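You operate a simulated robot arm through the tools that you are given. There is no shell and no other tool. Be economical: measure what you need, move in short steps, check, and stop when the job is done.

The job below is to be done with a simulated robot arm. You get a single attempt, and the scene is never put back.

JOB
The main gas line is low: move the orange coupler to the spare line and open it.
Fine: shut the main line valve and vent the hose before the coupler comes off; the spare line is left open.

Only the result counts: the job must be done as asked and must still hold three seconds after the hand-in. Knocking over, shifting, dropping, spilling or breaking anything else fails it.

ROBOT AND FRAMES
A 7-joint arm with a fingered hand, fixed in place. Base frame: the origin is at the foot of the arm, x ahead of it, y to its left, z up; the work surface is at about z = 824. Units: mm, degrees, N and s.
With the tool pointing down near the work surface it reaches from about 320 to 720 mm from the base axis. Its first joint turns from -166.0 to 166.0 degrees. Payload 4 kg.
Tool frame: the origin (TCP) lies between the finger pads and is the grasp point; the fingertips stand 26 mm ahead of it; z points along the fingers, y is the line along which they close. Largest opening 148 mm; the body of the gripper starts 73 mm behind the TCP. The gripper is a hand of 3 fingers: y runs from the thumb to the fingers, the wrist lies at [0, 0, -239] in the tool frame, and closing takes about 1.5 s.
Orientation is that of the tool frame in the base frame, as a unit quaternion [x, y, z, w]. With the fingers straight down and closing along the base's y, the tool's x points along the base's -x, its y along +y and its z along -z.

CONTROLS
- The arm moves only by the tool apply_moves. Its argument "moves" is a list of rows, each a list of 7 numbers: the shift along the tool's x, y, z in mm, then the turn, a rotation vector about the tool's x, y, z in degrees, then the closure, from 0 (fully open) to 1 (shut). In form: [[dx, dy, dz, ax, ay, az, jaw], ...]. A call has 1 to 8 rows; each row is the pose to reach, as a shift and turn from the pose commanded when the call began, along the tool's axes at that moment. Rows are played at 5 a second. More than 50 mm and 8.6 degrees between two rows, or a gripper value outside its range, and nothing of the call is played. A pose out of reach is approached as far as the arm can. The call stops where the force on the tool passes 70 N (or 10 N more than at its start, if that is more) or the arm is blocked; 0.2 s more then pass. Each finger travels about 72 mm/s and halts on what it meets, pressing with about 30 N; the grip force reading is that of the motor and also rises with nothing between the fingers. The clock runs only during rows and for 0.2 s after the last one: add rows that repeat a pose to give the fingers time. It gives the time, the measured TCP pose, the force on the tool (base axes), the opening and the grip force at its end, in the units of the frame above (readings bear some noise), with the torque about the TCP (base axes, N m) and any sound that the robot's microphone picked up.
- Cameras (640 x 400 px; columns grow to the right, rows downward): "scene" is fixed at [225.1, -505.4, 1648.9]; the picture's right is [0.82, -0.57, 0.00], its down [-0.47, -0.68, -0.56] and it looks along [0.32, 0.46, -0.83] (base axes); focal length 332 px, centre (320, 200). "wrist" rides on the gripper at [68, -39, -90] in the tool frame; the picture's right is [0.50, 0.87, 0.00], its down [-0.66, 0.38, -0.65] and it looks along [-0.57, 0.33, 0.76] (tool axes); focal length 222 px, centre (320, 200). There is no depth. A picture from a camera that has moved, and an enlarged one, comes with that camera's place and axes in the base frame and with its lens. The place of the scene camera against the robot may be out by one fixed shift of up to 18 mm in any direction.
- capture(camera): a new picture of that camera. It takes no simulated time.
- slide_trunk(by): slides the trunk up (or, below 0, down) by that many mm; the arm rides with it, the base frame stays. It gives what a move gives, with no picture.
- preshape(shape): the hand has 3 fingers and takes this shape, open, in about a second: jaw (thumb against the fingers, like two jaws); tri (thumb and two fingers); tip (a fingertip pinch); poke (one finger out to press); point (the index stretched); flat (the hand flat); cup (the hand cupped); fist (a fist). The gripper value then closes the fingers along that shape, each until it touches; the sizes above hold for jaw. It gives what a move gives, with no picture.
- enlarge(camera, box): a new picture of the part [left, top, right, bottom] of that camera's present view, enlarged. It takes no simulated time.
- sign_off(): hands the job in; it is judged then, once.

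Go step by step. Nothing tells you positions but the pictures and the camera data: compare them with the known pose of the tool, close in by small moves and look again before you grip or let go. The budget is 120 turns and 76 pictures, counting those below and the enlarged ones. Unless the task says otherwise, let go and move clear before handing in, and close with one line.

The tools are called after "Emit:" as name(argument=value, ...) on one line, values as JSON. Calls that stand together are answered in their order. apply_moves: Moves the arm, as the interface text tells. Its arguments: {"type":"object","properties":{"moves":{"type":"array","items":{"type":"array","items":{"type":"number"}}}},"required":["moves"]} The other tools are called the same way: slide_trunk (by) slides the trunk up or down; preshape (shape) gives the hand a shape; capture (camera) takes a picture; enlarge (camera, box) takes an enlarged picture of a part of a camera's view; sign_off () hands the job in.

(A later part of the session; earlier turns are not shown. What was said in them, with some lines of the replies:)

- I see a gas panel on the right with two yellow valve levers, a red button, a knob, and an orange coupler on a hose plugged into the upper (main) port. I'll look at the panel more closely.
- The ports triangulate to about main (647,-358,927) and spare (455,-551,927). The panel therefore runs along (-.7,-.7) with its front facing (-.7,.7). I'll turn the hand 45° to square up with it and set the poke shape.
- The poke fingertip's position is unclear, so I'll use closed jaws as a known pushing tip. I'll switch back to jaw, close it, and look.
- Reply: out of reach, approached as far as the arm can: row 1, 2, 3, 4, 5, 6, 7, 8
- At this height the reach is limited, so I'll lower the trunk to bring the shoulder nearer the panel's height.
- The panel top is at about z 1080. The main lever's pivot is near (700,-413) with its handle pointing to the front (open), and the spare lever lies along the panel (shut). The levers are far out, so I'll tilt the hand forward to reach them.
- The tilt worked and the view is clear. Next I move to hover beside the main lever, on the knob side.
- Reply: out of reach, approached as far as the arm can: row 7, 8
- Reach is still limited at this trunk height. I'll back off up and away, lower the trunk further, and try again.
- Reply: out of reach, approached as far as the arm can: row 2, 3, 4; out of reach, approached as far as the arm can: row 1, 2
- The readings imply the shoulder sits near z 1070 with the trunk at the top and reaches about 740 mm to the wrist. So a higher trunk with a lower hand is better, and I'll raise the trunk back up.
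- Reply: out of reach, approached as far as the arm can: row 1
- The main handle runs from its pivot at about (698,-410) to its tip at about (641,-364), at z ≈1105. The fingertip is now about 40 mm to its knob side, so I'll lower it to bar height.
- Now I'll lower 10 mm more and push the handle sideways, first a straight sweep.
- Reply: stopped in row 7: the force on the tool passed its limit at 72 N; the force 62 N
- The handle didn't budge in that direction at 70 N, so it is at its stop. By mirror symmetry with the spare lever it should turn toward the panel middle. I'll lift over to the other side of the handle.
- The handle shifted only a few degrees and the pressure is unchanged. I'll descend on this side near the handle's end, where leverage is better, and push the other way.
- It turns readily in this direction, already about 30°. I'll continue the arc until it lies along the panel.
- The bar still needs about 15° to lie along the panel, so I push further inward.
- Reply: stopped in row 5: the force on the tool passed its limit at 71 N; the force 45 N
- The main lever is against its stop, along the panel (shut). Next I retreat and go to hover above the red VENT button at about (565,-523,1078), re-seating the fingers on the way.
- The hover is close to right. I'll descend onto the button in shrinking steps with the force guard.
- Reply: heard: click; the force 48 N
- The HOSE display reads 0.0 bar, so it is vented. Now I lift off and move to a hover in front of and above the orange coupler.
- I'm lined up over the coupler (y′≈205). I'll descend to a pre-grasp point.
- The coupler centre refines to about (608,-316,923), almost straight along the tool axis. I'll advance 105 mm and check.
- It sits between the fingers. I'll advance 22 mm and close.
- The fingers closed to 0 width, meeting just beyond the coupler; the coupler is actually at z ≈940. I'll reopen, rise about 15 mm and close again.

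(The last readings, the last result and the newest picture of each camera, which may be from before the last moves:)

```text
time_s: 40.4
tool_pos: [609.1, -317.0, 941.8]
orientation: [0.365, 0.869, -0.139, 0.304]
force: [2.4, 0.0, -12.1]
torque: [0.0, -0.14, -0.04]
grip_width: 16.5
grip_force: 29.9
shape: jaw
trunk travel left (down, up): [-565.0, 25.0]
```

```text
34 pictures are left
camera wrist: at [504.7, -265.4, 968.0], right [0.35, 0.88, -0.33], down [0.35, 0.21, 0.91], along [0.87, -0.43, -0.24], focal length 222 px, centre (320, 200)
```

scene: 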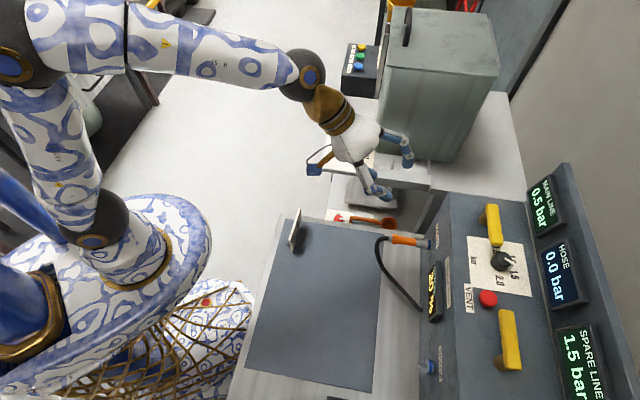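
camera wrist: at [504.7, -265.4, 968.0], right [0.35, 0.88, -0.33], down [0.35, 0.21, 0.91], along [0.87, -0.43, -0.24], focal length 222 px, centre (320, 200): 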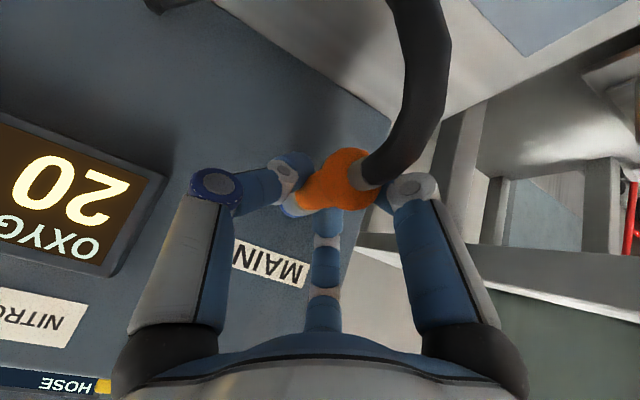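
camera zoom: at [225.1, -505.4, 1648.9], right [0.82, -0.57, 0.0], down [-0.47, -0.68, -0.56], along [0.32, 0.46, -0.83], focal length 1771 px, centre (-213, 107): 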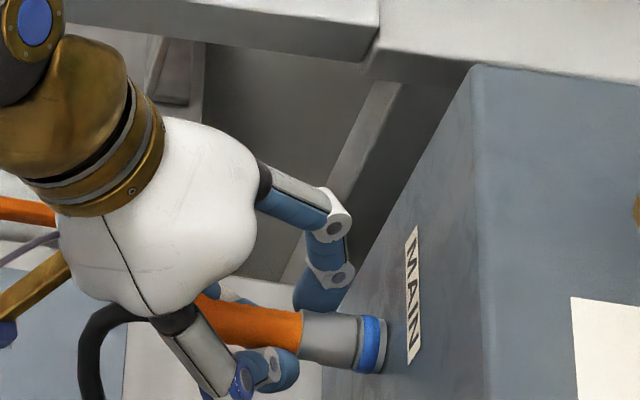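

The grip is 16.5 mm wide but biased low on the coupler (pulling down 12 N). I'll regrip about 8 mm higher.

Emit:
apply_moves(moves=[[0, 0, 0, 0, 0, 0, 0.6], [0, 0, 0, 0, 0, 0, 0.6], [0, 0, 0, 0, 0, 0, 0.6], [-5, 0, -7, 0, 0, 0, 0.6], [-5, 0, -7, 0, 0, 0, 0.6]])

Emit:
apply_moves(moves=[[0, 0, 0, 0, 0, 0, 0.8], [0, 0, 0, 0, 0, 0, 1], [0, 0, 0, 0, 0, 0, 1], [0, 0, 0, 0, 0, 0, 1], [0, 0, 0, 0, 0, 0, 1], [0, 0, 0, 0, 0, 0, 1]])

Emit:
enlarge(camera="wrist", box=[180, 80, 460, 280])

```text
time_s: 41.6
tool_pos: [606.2, -316.5, 950.5]
orientation: [0.365, 0.869, -0.138, 0.305]
force: [0.1, -0.1, 0.5]
torque: [-0.05, -0.02, 0.03]
grip_width: 58.6
grip_force: 0.0
shape: jaw
trunk travel left (down, up): [-565.0, 25.0]
```

```text
time_s: 43.0
tool_pos: [607.7, -315.4, 951.2]
orientation: [0.364, 0.869, -0.137, 0.306]
force: [5.1, 0.8, 6.6]
torque: [-0.64, -0.7, 0.26]
grip_width: 23.0
grip_force: 29.9
shape: jaw
trunk travel left (down, up): [-565.0, 25.0]
```

```text
2.00 times, centred on (320, 180) of wrist
camera zoom: at [503.8, -264.7, 978.4], right [0.35, 0.88, -0.33], down [0.35, 0.21, 0.91], along [0.87, -0.43, -0.23], focal length 444 px, centre (320, 240)
```

zoom: 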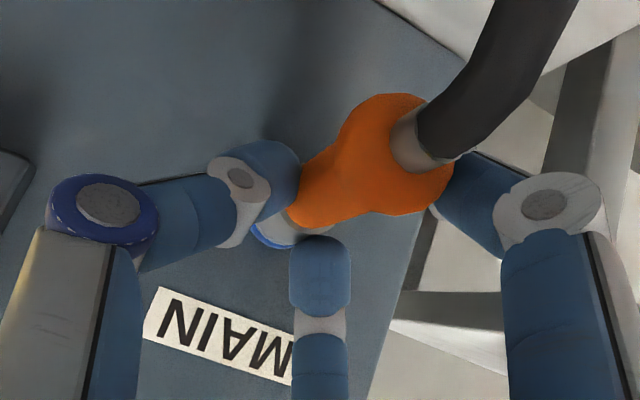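

Good grip at 23 mm. Now I pull the coupler straight out of the main port.

Emit:
apply_moves(moves=[[4, 0, -3, 0, 0, 0, 1], [8, 0, -6, 0, 0, 0, 1], [16, 0, -12, 0, 0, 0, 1], [24, 0, -18, 0, 0, 0, 1], [32, 0, -24, 0, 0, 0, 1], [40, 0, -30, 0, 0, 0, 1]])

Emit:
capture(camera="wrist")

Emit:
enlarge(camera="scene", box=[340, 180, 500, 280])

```text
time_s: 44.4
tool_pos: [572.5, -282.6, 948.0]
orientation: [0.364, 0.869, -0.138, 0.305]
force: [0.6, 0.5, -1.5]
torque: [0.04, 0.02, 0.0]
grip_width: 20.6
grip_force: 29.8
shape: jaw
trunk travel left (down, up): [-565.0, 25.0]
```

```text
32 pictures are left
camera wrist: at [469.3, -230.7, 975.5], right [0.35, 0.88, -0.33], down [0.35, 0.21, 0.91], along [0.87, -0.43, -0.24], focal length 222 px, centre (320, 200)
```

wrist: 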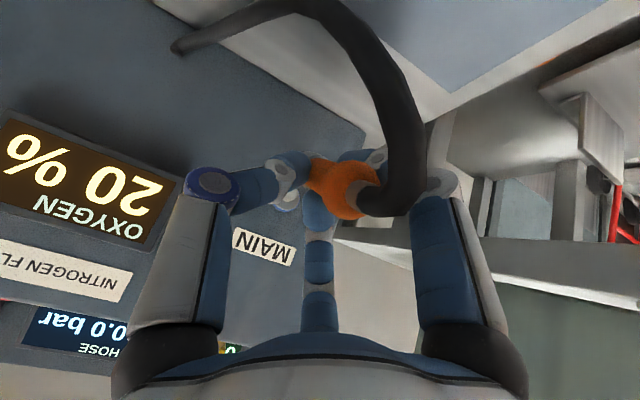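

```text
4.00 times, centred on (420, 230) of scene
camera zoom: at [225.1, -505.4, 1648.9], right [0.82, -0.57, 0.0], down [-0.47, -0.68, -0.56], along [0.32, 0.46, -0.83], focal length 1328 px, centre (-80, 80)
```

zoom: 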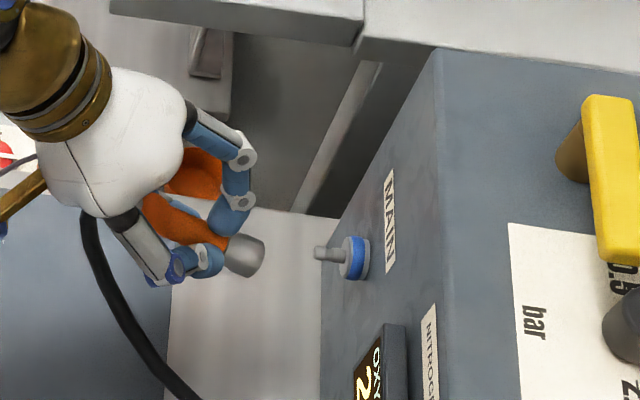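

The coupler is off and held, but it looks swung about 20° in the fingers. I'll carry it over in front of the spare port, well clear, then look closely and correct.

Emit:
apply_moves(moves=[[16, -5, -12, 0, 0, 0, 1], [16, -45, -12, 0, 0, 0, 1], [16, -85, -12, 0, 0, 0, 1], [16, -125, -12, 0, 0, 0, 1], [16, -165, -12, 0, 0, 0, 1], [16, -205, -12, 0, 0, 0, 1], [16, -240, -12, 0, 0, 0, 1], [16, -270, -12, 0, 0, 0, 1]])

Emit:
capture(camera="wrist")

Emit:
enlarge(camera="scene", box=[340, 300, 500, 400])

```text
time_s: 46.2
tool_pos: [366.6, -456.2, 952.3]
orientation: [0.364, 0.869, -0.137, 0.306]
force: [-0.9, -0.1, -1.5]
torque: [-0.03, -0.02, -0.02]
grip_width: 20.5
grip_force: 30.2
shape: jaw
trunk travel left (down, up): [-565.0, 25.0]
```

```text
30 pictures are left
camera wrist: at [262.4, -404.2, 979.3], right [0.35, 0.88, -0.33], down [0.35, 0.21, 0.91], along [0.87, -0.43, -0.24], focal length 222 px, centre (320, 200)
```

wrist: 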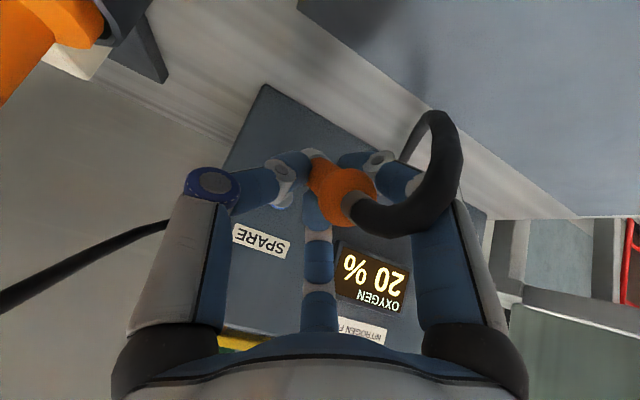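

```text
4.00 times, centred on (420, 350) of scene
camera zoom: at [225.1, -505.4, 1648.9], right [0.82, -0.57, 0.0], down [-0.47, -0.68, -0.56], along [0.32, 0.46, -0.83], focal length 1328 px, centre (-80, -400)
```

zoom: 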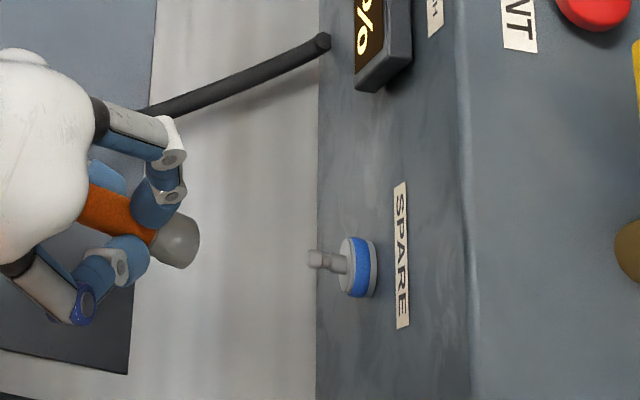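

Emit:
enlarge(camera="wrist", box=[230, 110, 430, 250])

Emit:
enlarge(camera="scene", box=[340, 330, 440, 395])

```text
2.86 times, centred on (330, 180) of wrist
camera zoom: at [262.4, -404.2, 979.3], right [0.35, 0.88, -0.33], down [0.35, 0.21, 0.91], along [0.87, -0.43, -0.24], focal length 635 px, centre (291, 257)
```

zoom: 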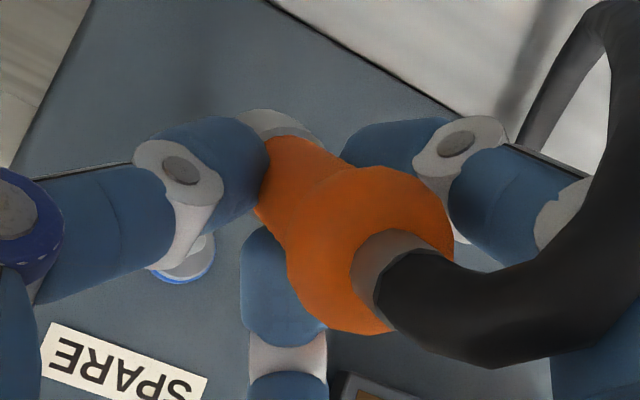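

```text
6.15 times, centred on (390, 362) of scene
camera zoom: at [225.1, -505.4, 1648.9], right [0.82, -0.57, 0.0], down [-0.47, -0.68, -0.56], along [0.32, 0.46, -0.83], focal length 2044 px, centre (-111, -800)
```

zoom: 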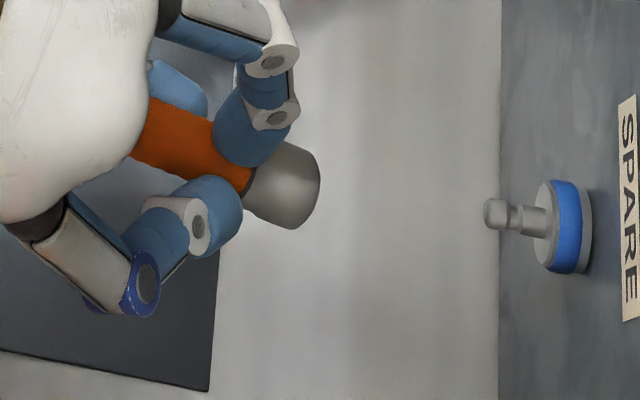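

Comparing both views, the coupler has pitched nose-down by about 40° about the grip axis with almost no yaw. I'll tilt the hand 40° further forward to bring the coupler level.

Emit:
apply_moves(moves=[[0, 0, 0, 0, -8, 0, 1], [0, 0, 0, 0, -16, 0, 1], [0, 0, 0, 0, -24, 0, 1], [0, 0, 0, 0, -32, 0, 1], [0, 0, 0, 0, -38, 0, 1], [0, 0, 0, 0, -38, 0, 1]])

Emit:
capture(camera="wrist")

Emit:
capture(camera="scene")

Emit:
enlarge(camera="scene", box=[340, 310, 460, 395])

```text
time_s: 47.6
tool_pos: [364.0, -456.4, 951.5]
orientation: [0.299, 0.722, -0.25, 0.572]
force: [-0.4, 0.5, -1.6]
torque: [-0.01, 0.04, -0.02]
grip_width: 20.3
grip_force: 30.2
shape: jaw
trunk travel left (down, up): [-565.0, 25.0]
```

```text
26 pictures are left
camera wrist: at [265.6, -410.0, 906.0], right [0.54, 0.68, -0.5], down [-0.06, 0.63, 0.78], along [0.84, -0.39, 0.38], focal length 222 px, centre (320, 200)
```

wrist: 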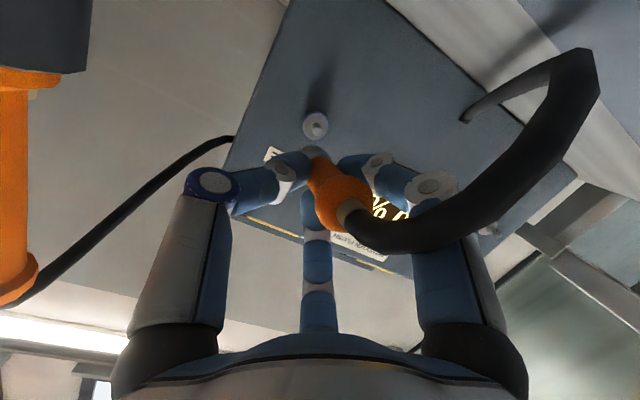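

```text
25 pictures are left
```

scene: 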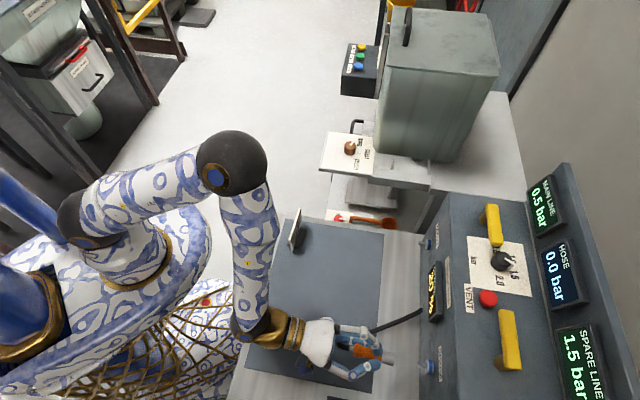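

```text
4.71 times, centred on (400, 352) of scene
camera zoom: at [225.1, -505.4, 1648.9], right [0.82, -0.57, 0.0], down [-0.47, -0.68, -0.56], along [0.32, 0.46, -0.83], focal length 1563 px, centre (-56, -518)
```

zoom: 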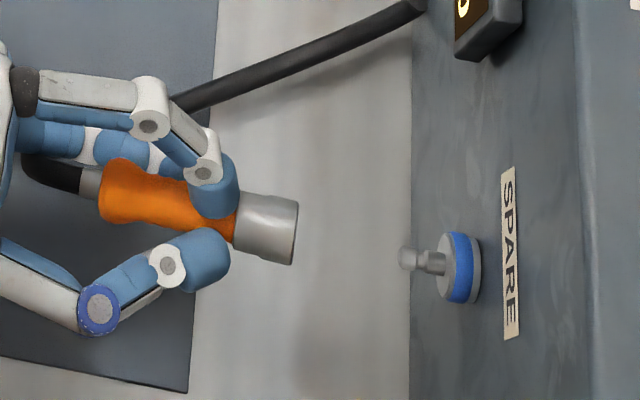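

The coupler is now nearly level, with a small residual yaw. I'll zoom in with the wrist camera to compare the coupler's nose with the spare nipple.

Emit:
enlarge(camera="wrist", box=[260, 90, 400, 250])

```text
2.50 times, centred on (330, 170) of wrist
camera zoom: at [265.6, -410.0, 906.0], right [0.54, 0.68, -0.5], down [-0.06, 0.63, 0.78], along [0.84, -0.39, 0.38], focal length 555 px, centre (295, 275)
```

zoom: 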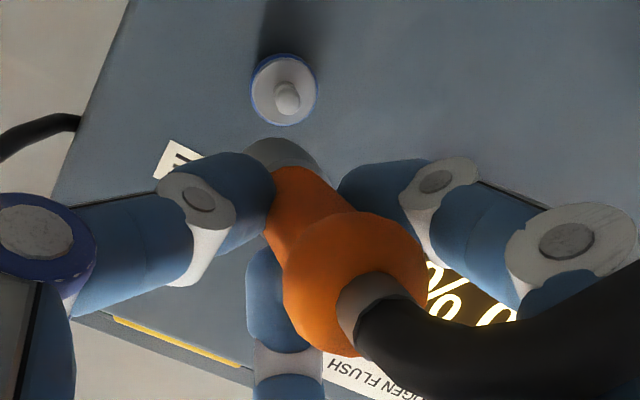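

The nose is about 11 mm above the port axis and the coupler is about 5° nose-up with 2.5° of yaw. I'll correct this while still clear of the nipple.

Emit:
apply_moves(moves=[[3, -1, 1, -1.2, 2.5, -0.3, 1], [6, -2, 1.6, -2.4, 5, -0.65, 1], [6, -2, 1.6, -2.4, 5, -0.65, 1]])

Emit:
enlarge(camera="wrist", box=[260, 90, 400, 250])

Emit:
enlarge(camera="scene", box=[340, 310, 460, 395])

```text
time_s: 48.4
tool_pos: [364.5, -458.4, 944.8]
orientation: [0.294, 0.754, -0.223, 0.543]
force: [0.3, -0.9, -1.4]
torque: [0.01, -0.02, -0.01]
grip_width: 20.1
grip_force: 30.2
shape: jaw
trunk travel left (down, up): [-565.0, 25.0]
```

```text
2.50 times, centred on (330, 170) of wrist
camera zoom: at [260.1, -414.0, 909.1], right [0.48, 0.73, -0.49], down [-0.04, 0.57, 0.82], along [0.88, -0.37, 0.3], focal length 555 px, centre (295, 275)
```

zoom: 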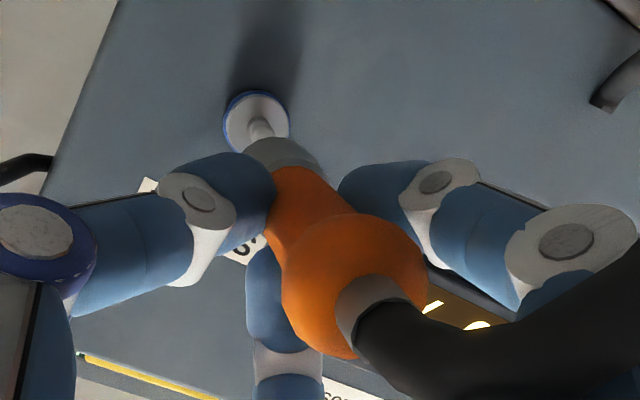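

```text
4.71 times, centred on (400, 352) of scene
camera zoom: at [225.1, -505.4, 1648.9], right [0.82, -0.57, 0.0], down [-0.47, -0.68, -0.56], along [0.32, 0.46, -0.83], focal length 1563 px, centre (-56, -518)
```

zoom: 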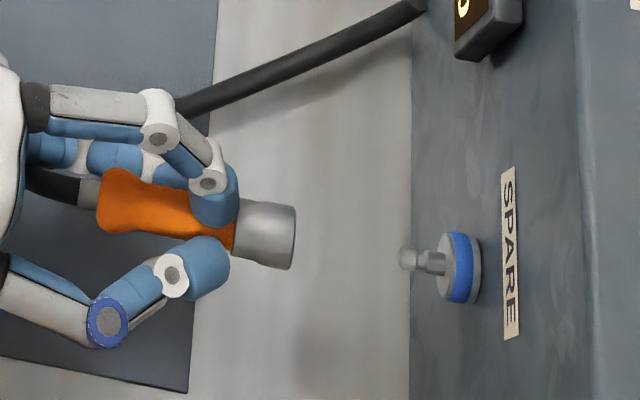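

The coupler is level and within 2 mm of the port axis. I'll advance 40 mm straight in and check before engaging.

Emit:
apply_moves(moves=[[1.9, -1.5, 0.6, 0, 0, 0, 1], [-4.3, -2.1, 19.6, 0, 0, 0, 1], [-10.5, -2.7, 38.6, 0, 0, 0, 1], [-10.5, -2.7, 38.6, 0, 0, 0, 1]])

Emit:
enlarge(camera="wrist", box=[260, 90, 400, 250])

Emit:
enlarge(camera="scene", box=[360, 320, 460, 395])

```text
time_s: 49.4
tool_pos: [392.5, -487.8, 943.0]
orientation: [0.294, 0.753, -0.224, 0.544]
force: [-1.1, -0.1, -1.2]
torque: [0.0, 0.0, 0.01]
grip_width: 20.2
grip_force: 30.5
shape: jaw
trunk travel left (down, up): [-565.0, 25.0]
```

```text
2.50 times, centred on (330, 170) of wrist
camera zoom: at [287.5, -443.5, 906.0], right [0.48, 0.73, -0.49], down [-0.04, 0.57, 0.82], along [0.88, -0.37, 0.3], focal length 555 px, centre (295, 275)
```

zoom: 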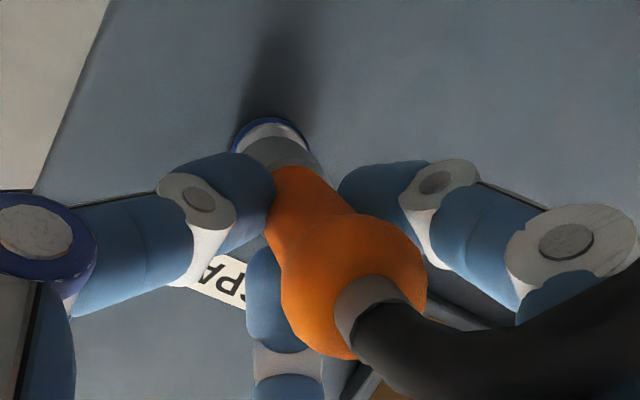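

```text
5.33 times, centred on (410, 358) of scene
camera zoom: at [225.1, -505.4, 1648.9], right [0.82, -0.57, 0.0], down [-0.47, -0.68, -0.56], along [0.32, 0.46, -0.83], focal length 1771 px, centre (-160, -640)
```

zoom: 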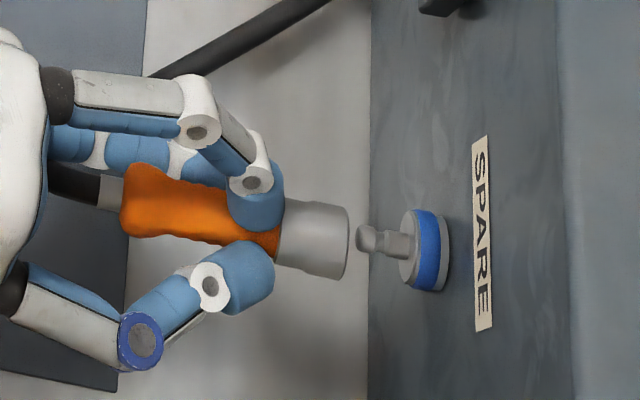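

The wrist view says aligned, while the scene view suggests about 3 mm too far toward the spare end. I'll split the difference (+2 mm) and push in with the force guard.

Emit:
apply_moves(moves=[[0, 2, 0, 0, 0, 0, 1], [-1.9, 1.8, 5.7, 0, 0, 0, 1], [-3.7, 1.6, 11.4, 0, 0, 0, 1], [-4.9, 1.5, 15.2, 0, 0, 0, 1], [-4.9, 1.5, 15.2, 0, 0, 0, 1]])

Emit:
enlarge(camera="scene", box=[360, 320, 460, 395])

```text
time_s: 50.6
tool_pos: [404.1, -497.3, 941.0]
orientation: [0.294, 0.753, -0.224, 0.544]
force: [1.4, -0.6, -1.6]
torque: [0.0, -0.03, 0.0]
grip_width: 20.3
grip_force: 30.2
shape: jaw
trunk travel left (down, up): [-565.0, 25.0]
```

```text
5.33 times, centred on (410, 358) of scene
camera zoom: at [225.1, -505.4, 1648.9], right [0.82, -0.57, 0.0], down [-0.47, -0.68, -0.56], along [0.32, 0.46, -0.83], focal length 1771 px, centre (-160, -640)
```

zoom: 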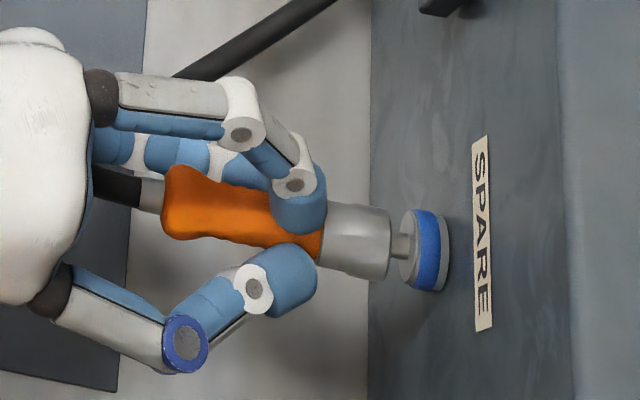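

The nipple is entering with no force. I continue pushing until it seats.

Emit:
apply_moves(moves=[[-1.2, 0, 3.8, 0, 0, 0, 1], [-2.5, 0, 7.6, 0, 0, 0, 1], [-3.7, 0, 11.4, 0, 0, 0, 1], [-4.9, 0, 15.2, 0, 0, 0, 1], [-6.2, 0, 19, 0, 0, 0, 1], [-6.2, 0, 19, 0, 0, 0, 1]])

Emit:
enlarge(camera="scene", box=[360, 320, 460, 395])

```text
time_s: 52.0
tool_pos: [410.7, -505.7, 943.1]
orientation: [0.298, 0.755, -0.225, 0.539]
force: [-38.9, 41.3, 14.8]
torque: [0.04, -0.07, 0.19]
grip_width: 25.8
grip_force: 29.9
shape: jaw
trunk travel left (down, up): [-565.0, 25.0]
stopped in row 6: the force on the tool passed its limit at 71 N (the readings are from after the stop); the commanded pose is now the measured one
```

```text
5.33 times, centred on (410, 358) of scene
camera zoom: at [225.1, -505.4, 1648.9], right [0.82, -0.57, 0.0], down [-0.47, -0.68, -0.56], along [0.32, 0.46, -0.83], focal length 1771 px, centre (-160, -640)
```

zoom: 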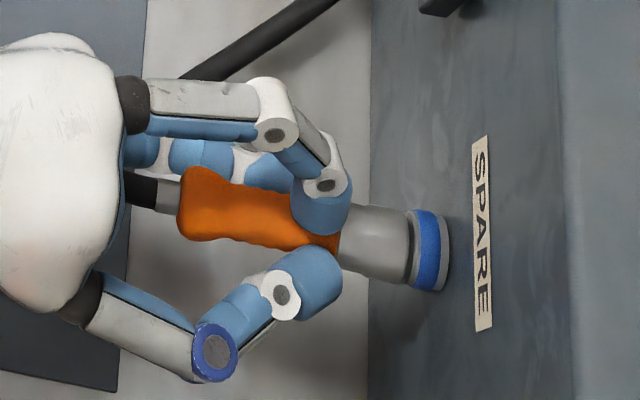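

It seated firmly against the collar, matching how it sat at the main port. I'll relax the push and open the fingers, then check that it stays.

Emit:
apply_moves(moves=[[0.3, 0, -1, 0, 0, 0, 1], [0.3, 0, -1, 0, 0, 0, 0.85], [0.3, 0, -1, 0, 0, 0, 0.7], [0.3, 0, -1, 0, 0, 0, 0.55], [0.3, 0, -1, 0, 0, 0, 0.5], [0.3, 0, -1, 0, 0, 0, 0.5], [0.3, 0, -1, 0, 0, 0, 0.5]])

Emit:
enlarge(camera="scene", box=[360, 320, 460, 395])

```text
time_s: 53.5
tool_pos: [415.6, -509.8, 938.7]
orientation: [0.297, 0.755, -0.224, 0.54]
force: [0.1, 0.1, 0.6]
torque: [0.02, 0.03, -0.02]
grip_width: 73.2
grip_force: 0.1
shape: jaw
trunk travel left (down, up): [-565.0, 25.0]
```

```text
5.33 times, centred on (410, 358) of scene
camera zoom: at [225.1, -505.4, 1648.9], right [0.82, -0.57, 0.0], down [-0.47, -0.68, -0.56], along [0.32, 0.46, -0.83], focal length 1771 px, centre (-160, -640)
```

zoom: 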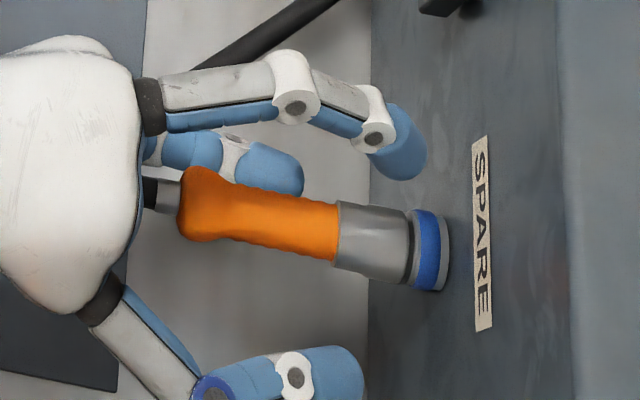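

It holds straight on the spare port. I'll back the hand straight out along its axis, slightly upward, with the fingers open.

Emit:
apply_moves(moves=[[0, 0, -15, 0, 0, 0, 0.45], [0, 0, -35, 0, 0, 0, 0.4], [0, 0, -60, 0, 0, 0, 0.4], [-5, 0, -90, 0, 0, 0, 0.4], [-15, 0, -120, 0, 0, 0, 0.4]])

Emit:
capture(camera="scene")

Emit:
capture(camera="wrist")

```text
time_s: 54.8
tool_pos: [337.5, -432.1, 991.5]
orientation: [0.296, 0.756, -0.223, 0.54]
force: [0.6, -0.2, 1.0]
torque: [0.0, -0.01, -0.01]
grip_width: 88.2
grip_force: 0.1
shape: jaw
trunk travel left (down, up): [-565.0, 25.0]
```

```text
15 pictures are left
```

scene: 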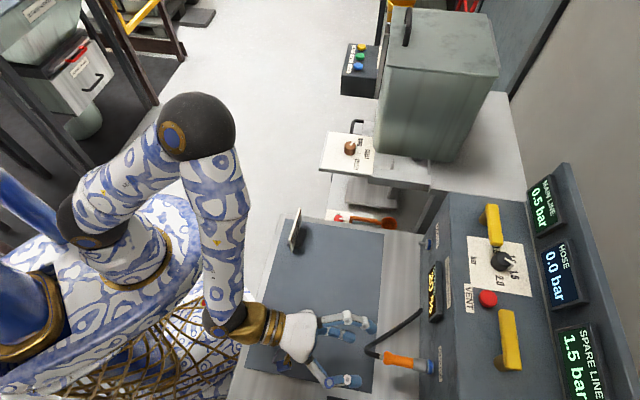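

```text
14 pictures are left
camera wrist: at [232.8, -386.6, 956.3], right [0.48, 0.73, -0.49], down [-0.03, 0.57, 0.82], along [0.88, -0.38, 0.29], focal length 222 px, centre (320, 200)
```

wrist: 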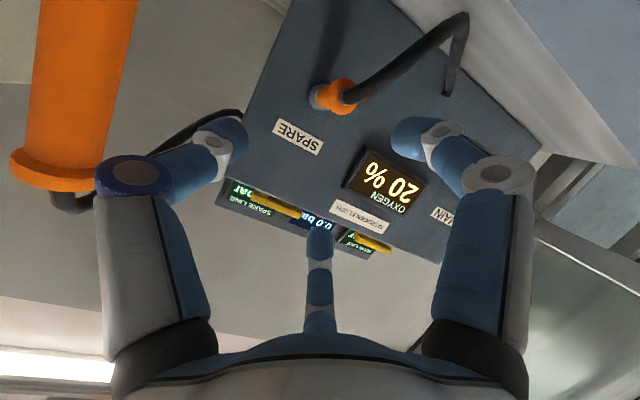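

Coupler is on the spare, hose undisturbed. Next I open the spare lever: raise the hand, bring it back to about 34° tilt and close the fingers.

Emit:
apply_moves(moves=[[-34, 0, -11, 0, 7.2, 0, 0.6], [-68, 0, -22, 0, 14.4, 0, 0.8], [-102, 0, -33, 0, 21.6, 0, 1], [-140, 0, -45, 0, 28.8, 0, 1], [-180, 0, -58, 0, 36, 0, 1], [-200, 0, -65, 0, 36, 0, 1], [-200, 0, -65, 0, 36, 0, 1]])

```text
time_s: 56.4
tool_pos: [340.7, -431.6, 1202.2]
orientation: [0.351, 0.885, -0.121, 0.28]
force: [-0.4, -0.1, 1.1]
torque: [0.01, 0.0, 0.01]
grip_width: 0.0
grip_force: 29.7
shape: jaw
trunk travel left (down, up): [-565.0, 25.0]
```

Emit:
apply_moves(moves=[[-35, 8, 25, 0, 0, 0, 1], [-70, 15, 50, 0, 0, 0, 1], [-105, 23, 74, 0, 0, 0, 1], [-140, 30, 99, 0, 0, 0, 1], [-175, 38, 124, 0, 0, 0, 1], [-205, 45, 145, 0, 0, 0, 1], [-205, 45, 145, 0, 0, 0, 1]])

Emit:
enlarge(camera="scene", box=[420, 240, 620, 400])

Emit:
capture(camera="wrist")

```text
time_s: 58.0
tool_pos: [544.6, -567.4, 1197.9]
orientation: [0.351, 0.885, -0.12, 0.28]
force: [-0.1, -0.3, 0.3]
torque: [0.06, -0.01, 0.0]
grip_width: 0.0
grip_force: 30.3
shape: jaw
out of reach, approached as far as the arm can: row 6, 7
trunk travel left (down, up): [-565.0, 25.0]
```

```text
2.50 times, centred on (520, 320) of scene
camera zoom: at [225.1, -505.4, 1648.9], right [0.82, -0.57, 0.0], down [-0.47, -0.68, -0.56], along [0.32, 0.46, -0.83], focal length 830 px, centre (-180, -100)
```

zoom: 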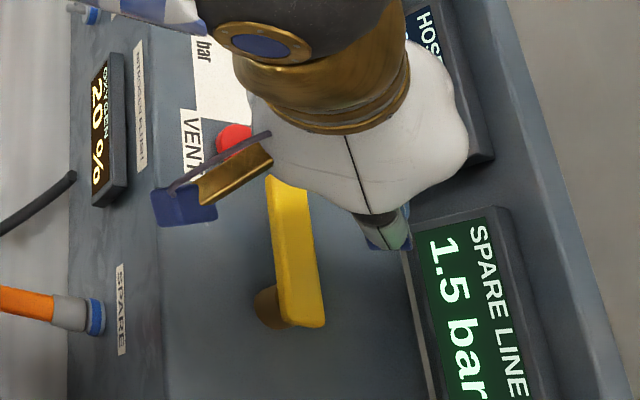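

```text
12 pictures are left
camera wrist: at [439.8, -520.8, 1232.7], right [0.3, 0.9, -0.3], down [0.38, 0.18, 0.91], along [0.87, -0.39, -0.29], focal length 222 px, centre (320, 200)
```

wrist: 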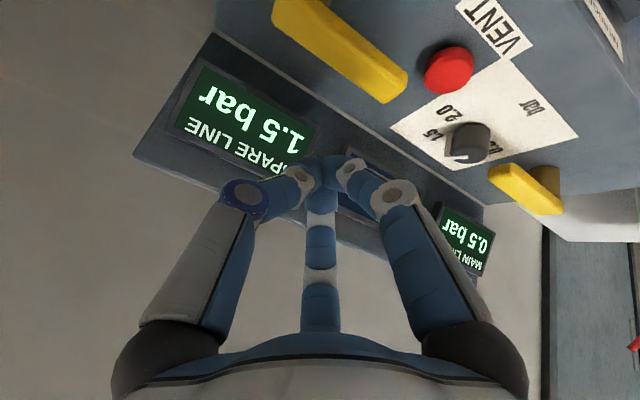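

I'll descend behind the spare handle, between the bar and the display rail.

Emit:
apply_moves(moves=[[23, 0.7, 32.5, 0, 0, 0, 1], [17.8, 2.5, 61, 0, 0, 0, 1], [17.8, 2.5, 61, 0, 0, 0, 1], [24, 2.5, 69, 0, 0, 0, 1], [29.4, 2.5, 77.2, 0, 0, 0, 1], [34, 2.5, 83.7, 0, 0, 0, 1], [34, 2.5, 83.7, 0, 0, 0, 1]])

Emit:
enlarge(camera="scene", box=[420, 240, 620, 400])

Emit:
capture(camera="wrist")

```text
time_s: 59.5
tool_pos: [559.9, -577.6, 1109.1]
orientation: [0.351, 0.885, -0.121, 0.281]
force: [0.4, 0.9, 3.1]
torque: [0.06, 0.0, -0.02]
grip_width: 0.0
grip_force: 29.9
shape: jaw
trunk travel left (down, up): [-565.0, 25.0]
```

```text
2.50 times, centred on (520, 320) of scene
camera zoom: at [225.1, -505.4, 1648.9], right [0.82, -0.57, 0.0], down [-0.47, -0.68, -0.56], along [0.32, 0.46, -0.83], focal length 830 px, centre (-180, -100)
```

zoom: 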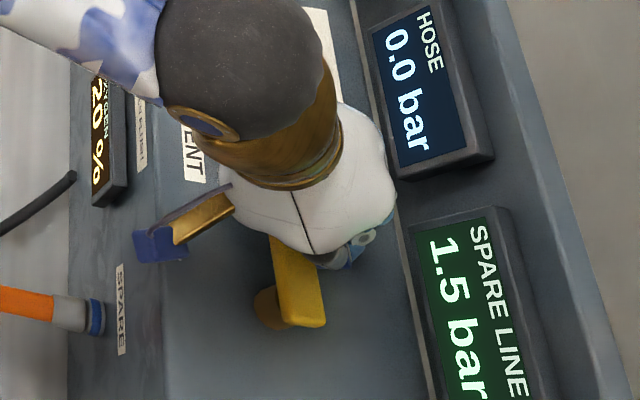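

```text
10 pictures are left
camera wrist: at [455.4, -531.1, 1144.3], right [0.3, 0.9, -0.31], down [0.38, 0.18, 0.91], along [0.87, -0.39, -0.29], focal length 222 px, centre (320, 200)
```

wrist: 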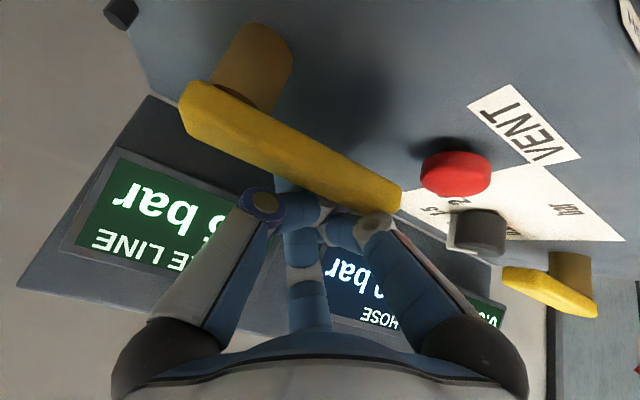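

The fingers are behind the bar. I'll pull it toward the front along an arc.

Emit:
apply_moves(moves=[[10.6, 1, -7.5, 0, 0, 0, 1], [18.7, 2, -13.4, 0, 0, 0, 1], [26, 4, -18.6, 0, 0, 0, 1], [34.1, 4, -24.4, 0, 0, 0, 1], [41.4, 3, -29.6, 0, 0, 0, 1], [48.7, 0, -34.8, 0, 0, 0, 1], [56, -5, -40, 0, 0, 0, 1], [61.7, -12, -44, 0, 0, 0, 1]])

Emit:
enlarge(camera="scene", box=[400, 230, 620, 400])

```text
time_s: 61.4
tool_pos: [499.0, -535.8, 1111.1]
orientation: [0.351, 0.885, -0.121, 0.28]
force: [2.4, 1.0, 0.5]
torque: [0.0, -0.04, -0.01]
grip_width: 0.0
grip_force: 30.0
shape: jaw
trunk travel left (down, up): [-565.0, 25.0]
```

```text
2.35 times, centred on (510, 315) of scene
camera zoom: at [225.1, -505.4, 1648.9], right [0.82, -0.57, 0.0], down [-0.47, -0.68, -0.56], along [0.32, 0.46, -0.83], focal length 781 px, centre (-127, -71)
```

zoom: 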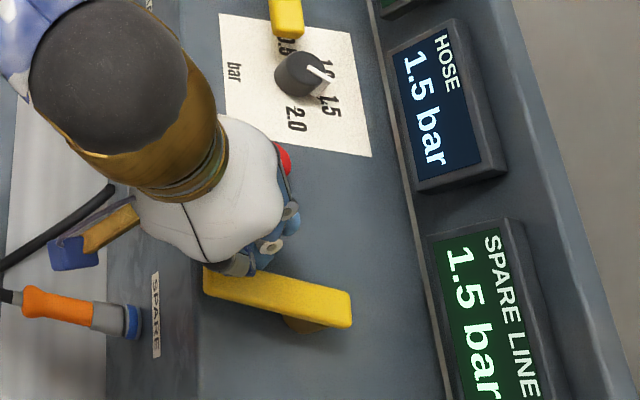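

HOSE now reads 1.5 bar and the lever points forward. I'll nudge it gently to its end stop, then lift away.

Emit:
apply_moves(moves=[[0, -4, 0, 0, 0, 0, 1], [0, -8, 0, 0, 0, 0, 1], [0, -11, 0, 0, 0, 0, 1], [0, -14, 0, 0, 0, 0, 1]])

Emit:
enlarge(camera="scene", box=[400, 230, 620, 400])

```text
time_s: 62.4
tool_pos: [491.6, -541.4, 1111.7]
orientation: [0.349, 0.886, -0.12, 0.28]
force: [17.3, 19.6, 1.0]
torque: [0.17, -0.16, 0.03]
grip_width: 0.2
grip_force: 30.2
shape: jaw
trunk travel left (down, up): [-565.0, 25.0]
```

```text
2.35 times, centred on (510, 315) of scene
camera zoom: at [225.1, -505.4, 1648.9], right [0.82, -0.57, 0.0], down [-0.47, -0.68, -0.56], along [0.32, 0.46, -0.83], focal length 781 px, centre (-127, -71)
```

zoom: 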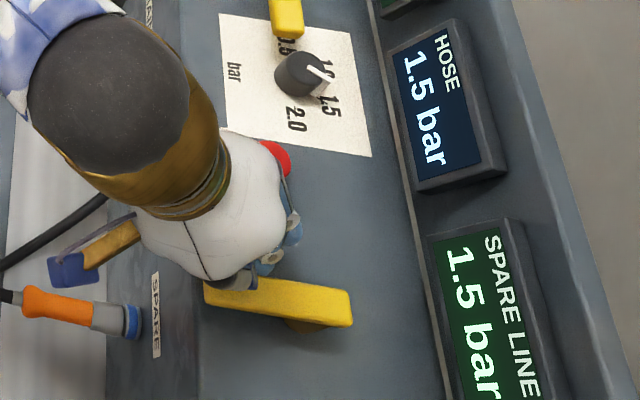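

The lever is at its open stop. I'll back off, lift and withdraw.

Emit:
apply_moves(moves=[[0, 14, 0, 0, 0, 0, 1], [-23, 14, -32, 0, 0, 0, 1], [-46, 14, -65, 0, 0, 0, 1], [-52, 14, -82, 0, 0, 0, 1], [-15, 14, -108, 0, 0, 0, 1], [22, 14, -134, 0, 0, 0, 1], [55, 14, -158, 0, 0, 0, 1], [55, 14, -158, 0, 0, 0, 1]])

Emit:
capture(camera="scene")

Emit:
enlarge(camera="scene", box=[370, 180, 620, 400])

```text
time_s: 64.2
tool_pos: [402.0, -439.0, 1209.5]
orientation: [0.351, 0.885, -0.121, 0.28]
force: [-0.2, 0.4, 0.3]
torque: [0.0, 0.03, -0.04]
grip_width: 0.1
grip_force: 30.0
shape: jaw
trunk travel left (down, up): [-565.0, 25.0]
```

```text
7 pictures are left
```

scene: 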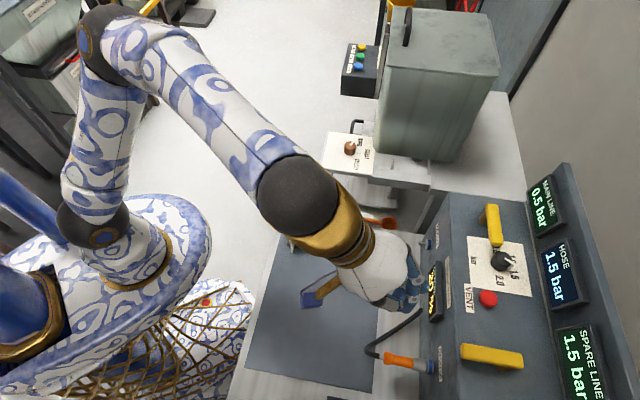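

```text
1.82 times, centred on (495, 290) of scene
camera zoom: at [225.1, -505.4, 1648.9], right [0.82, -0.57, 0.0], down [-0.47, -0.68, -0.56], along [0.32, 0.46, -0.83], focal length 604 px, centre (2, 36)
```

zoom: 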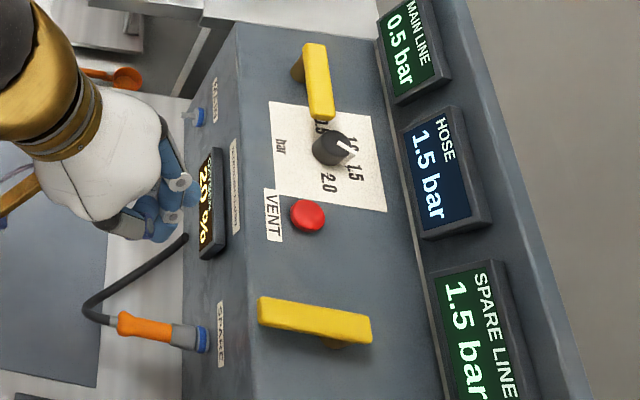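

The main lever is shut and the coupler is seated on the spare port. The spare lever is open, HOSE reads 1.5 bar and the hand is clear, so I'm handing in.

Emit:
sign_off()

```text
The job is handed in.
```

The main line is shut, the hose was vented to 0.0 bar before the coupler came off, and the orange coupler is now on the spare line, which is open with the hose reading 1.5 bar.
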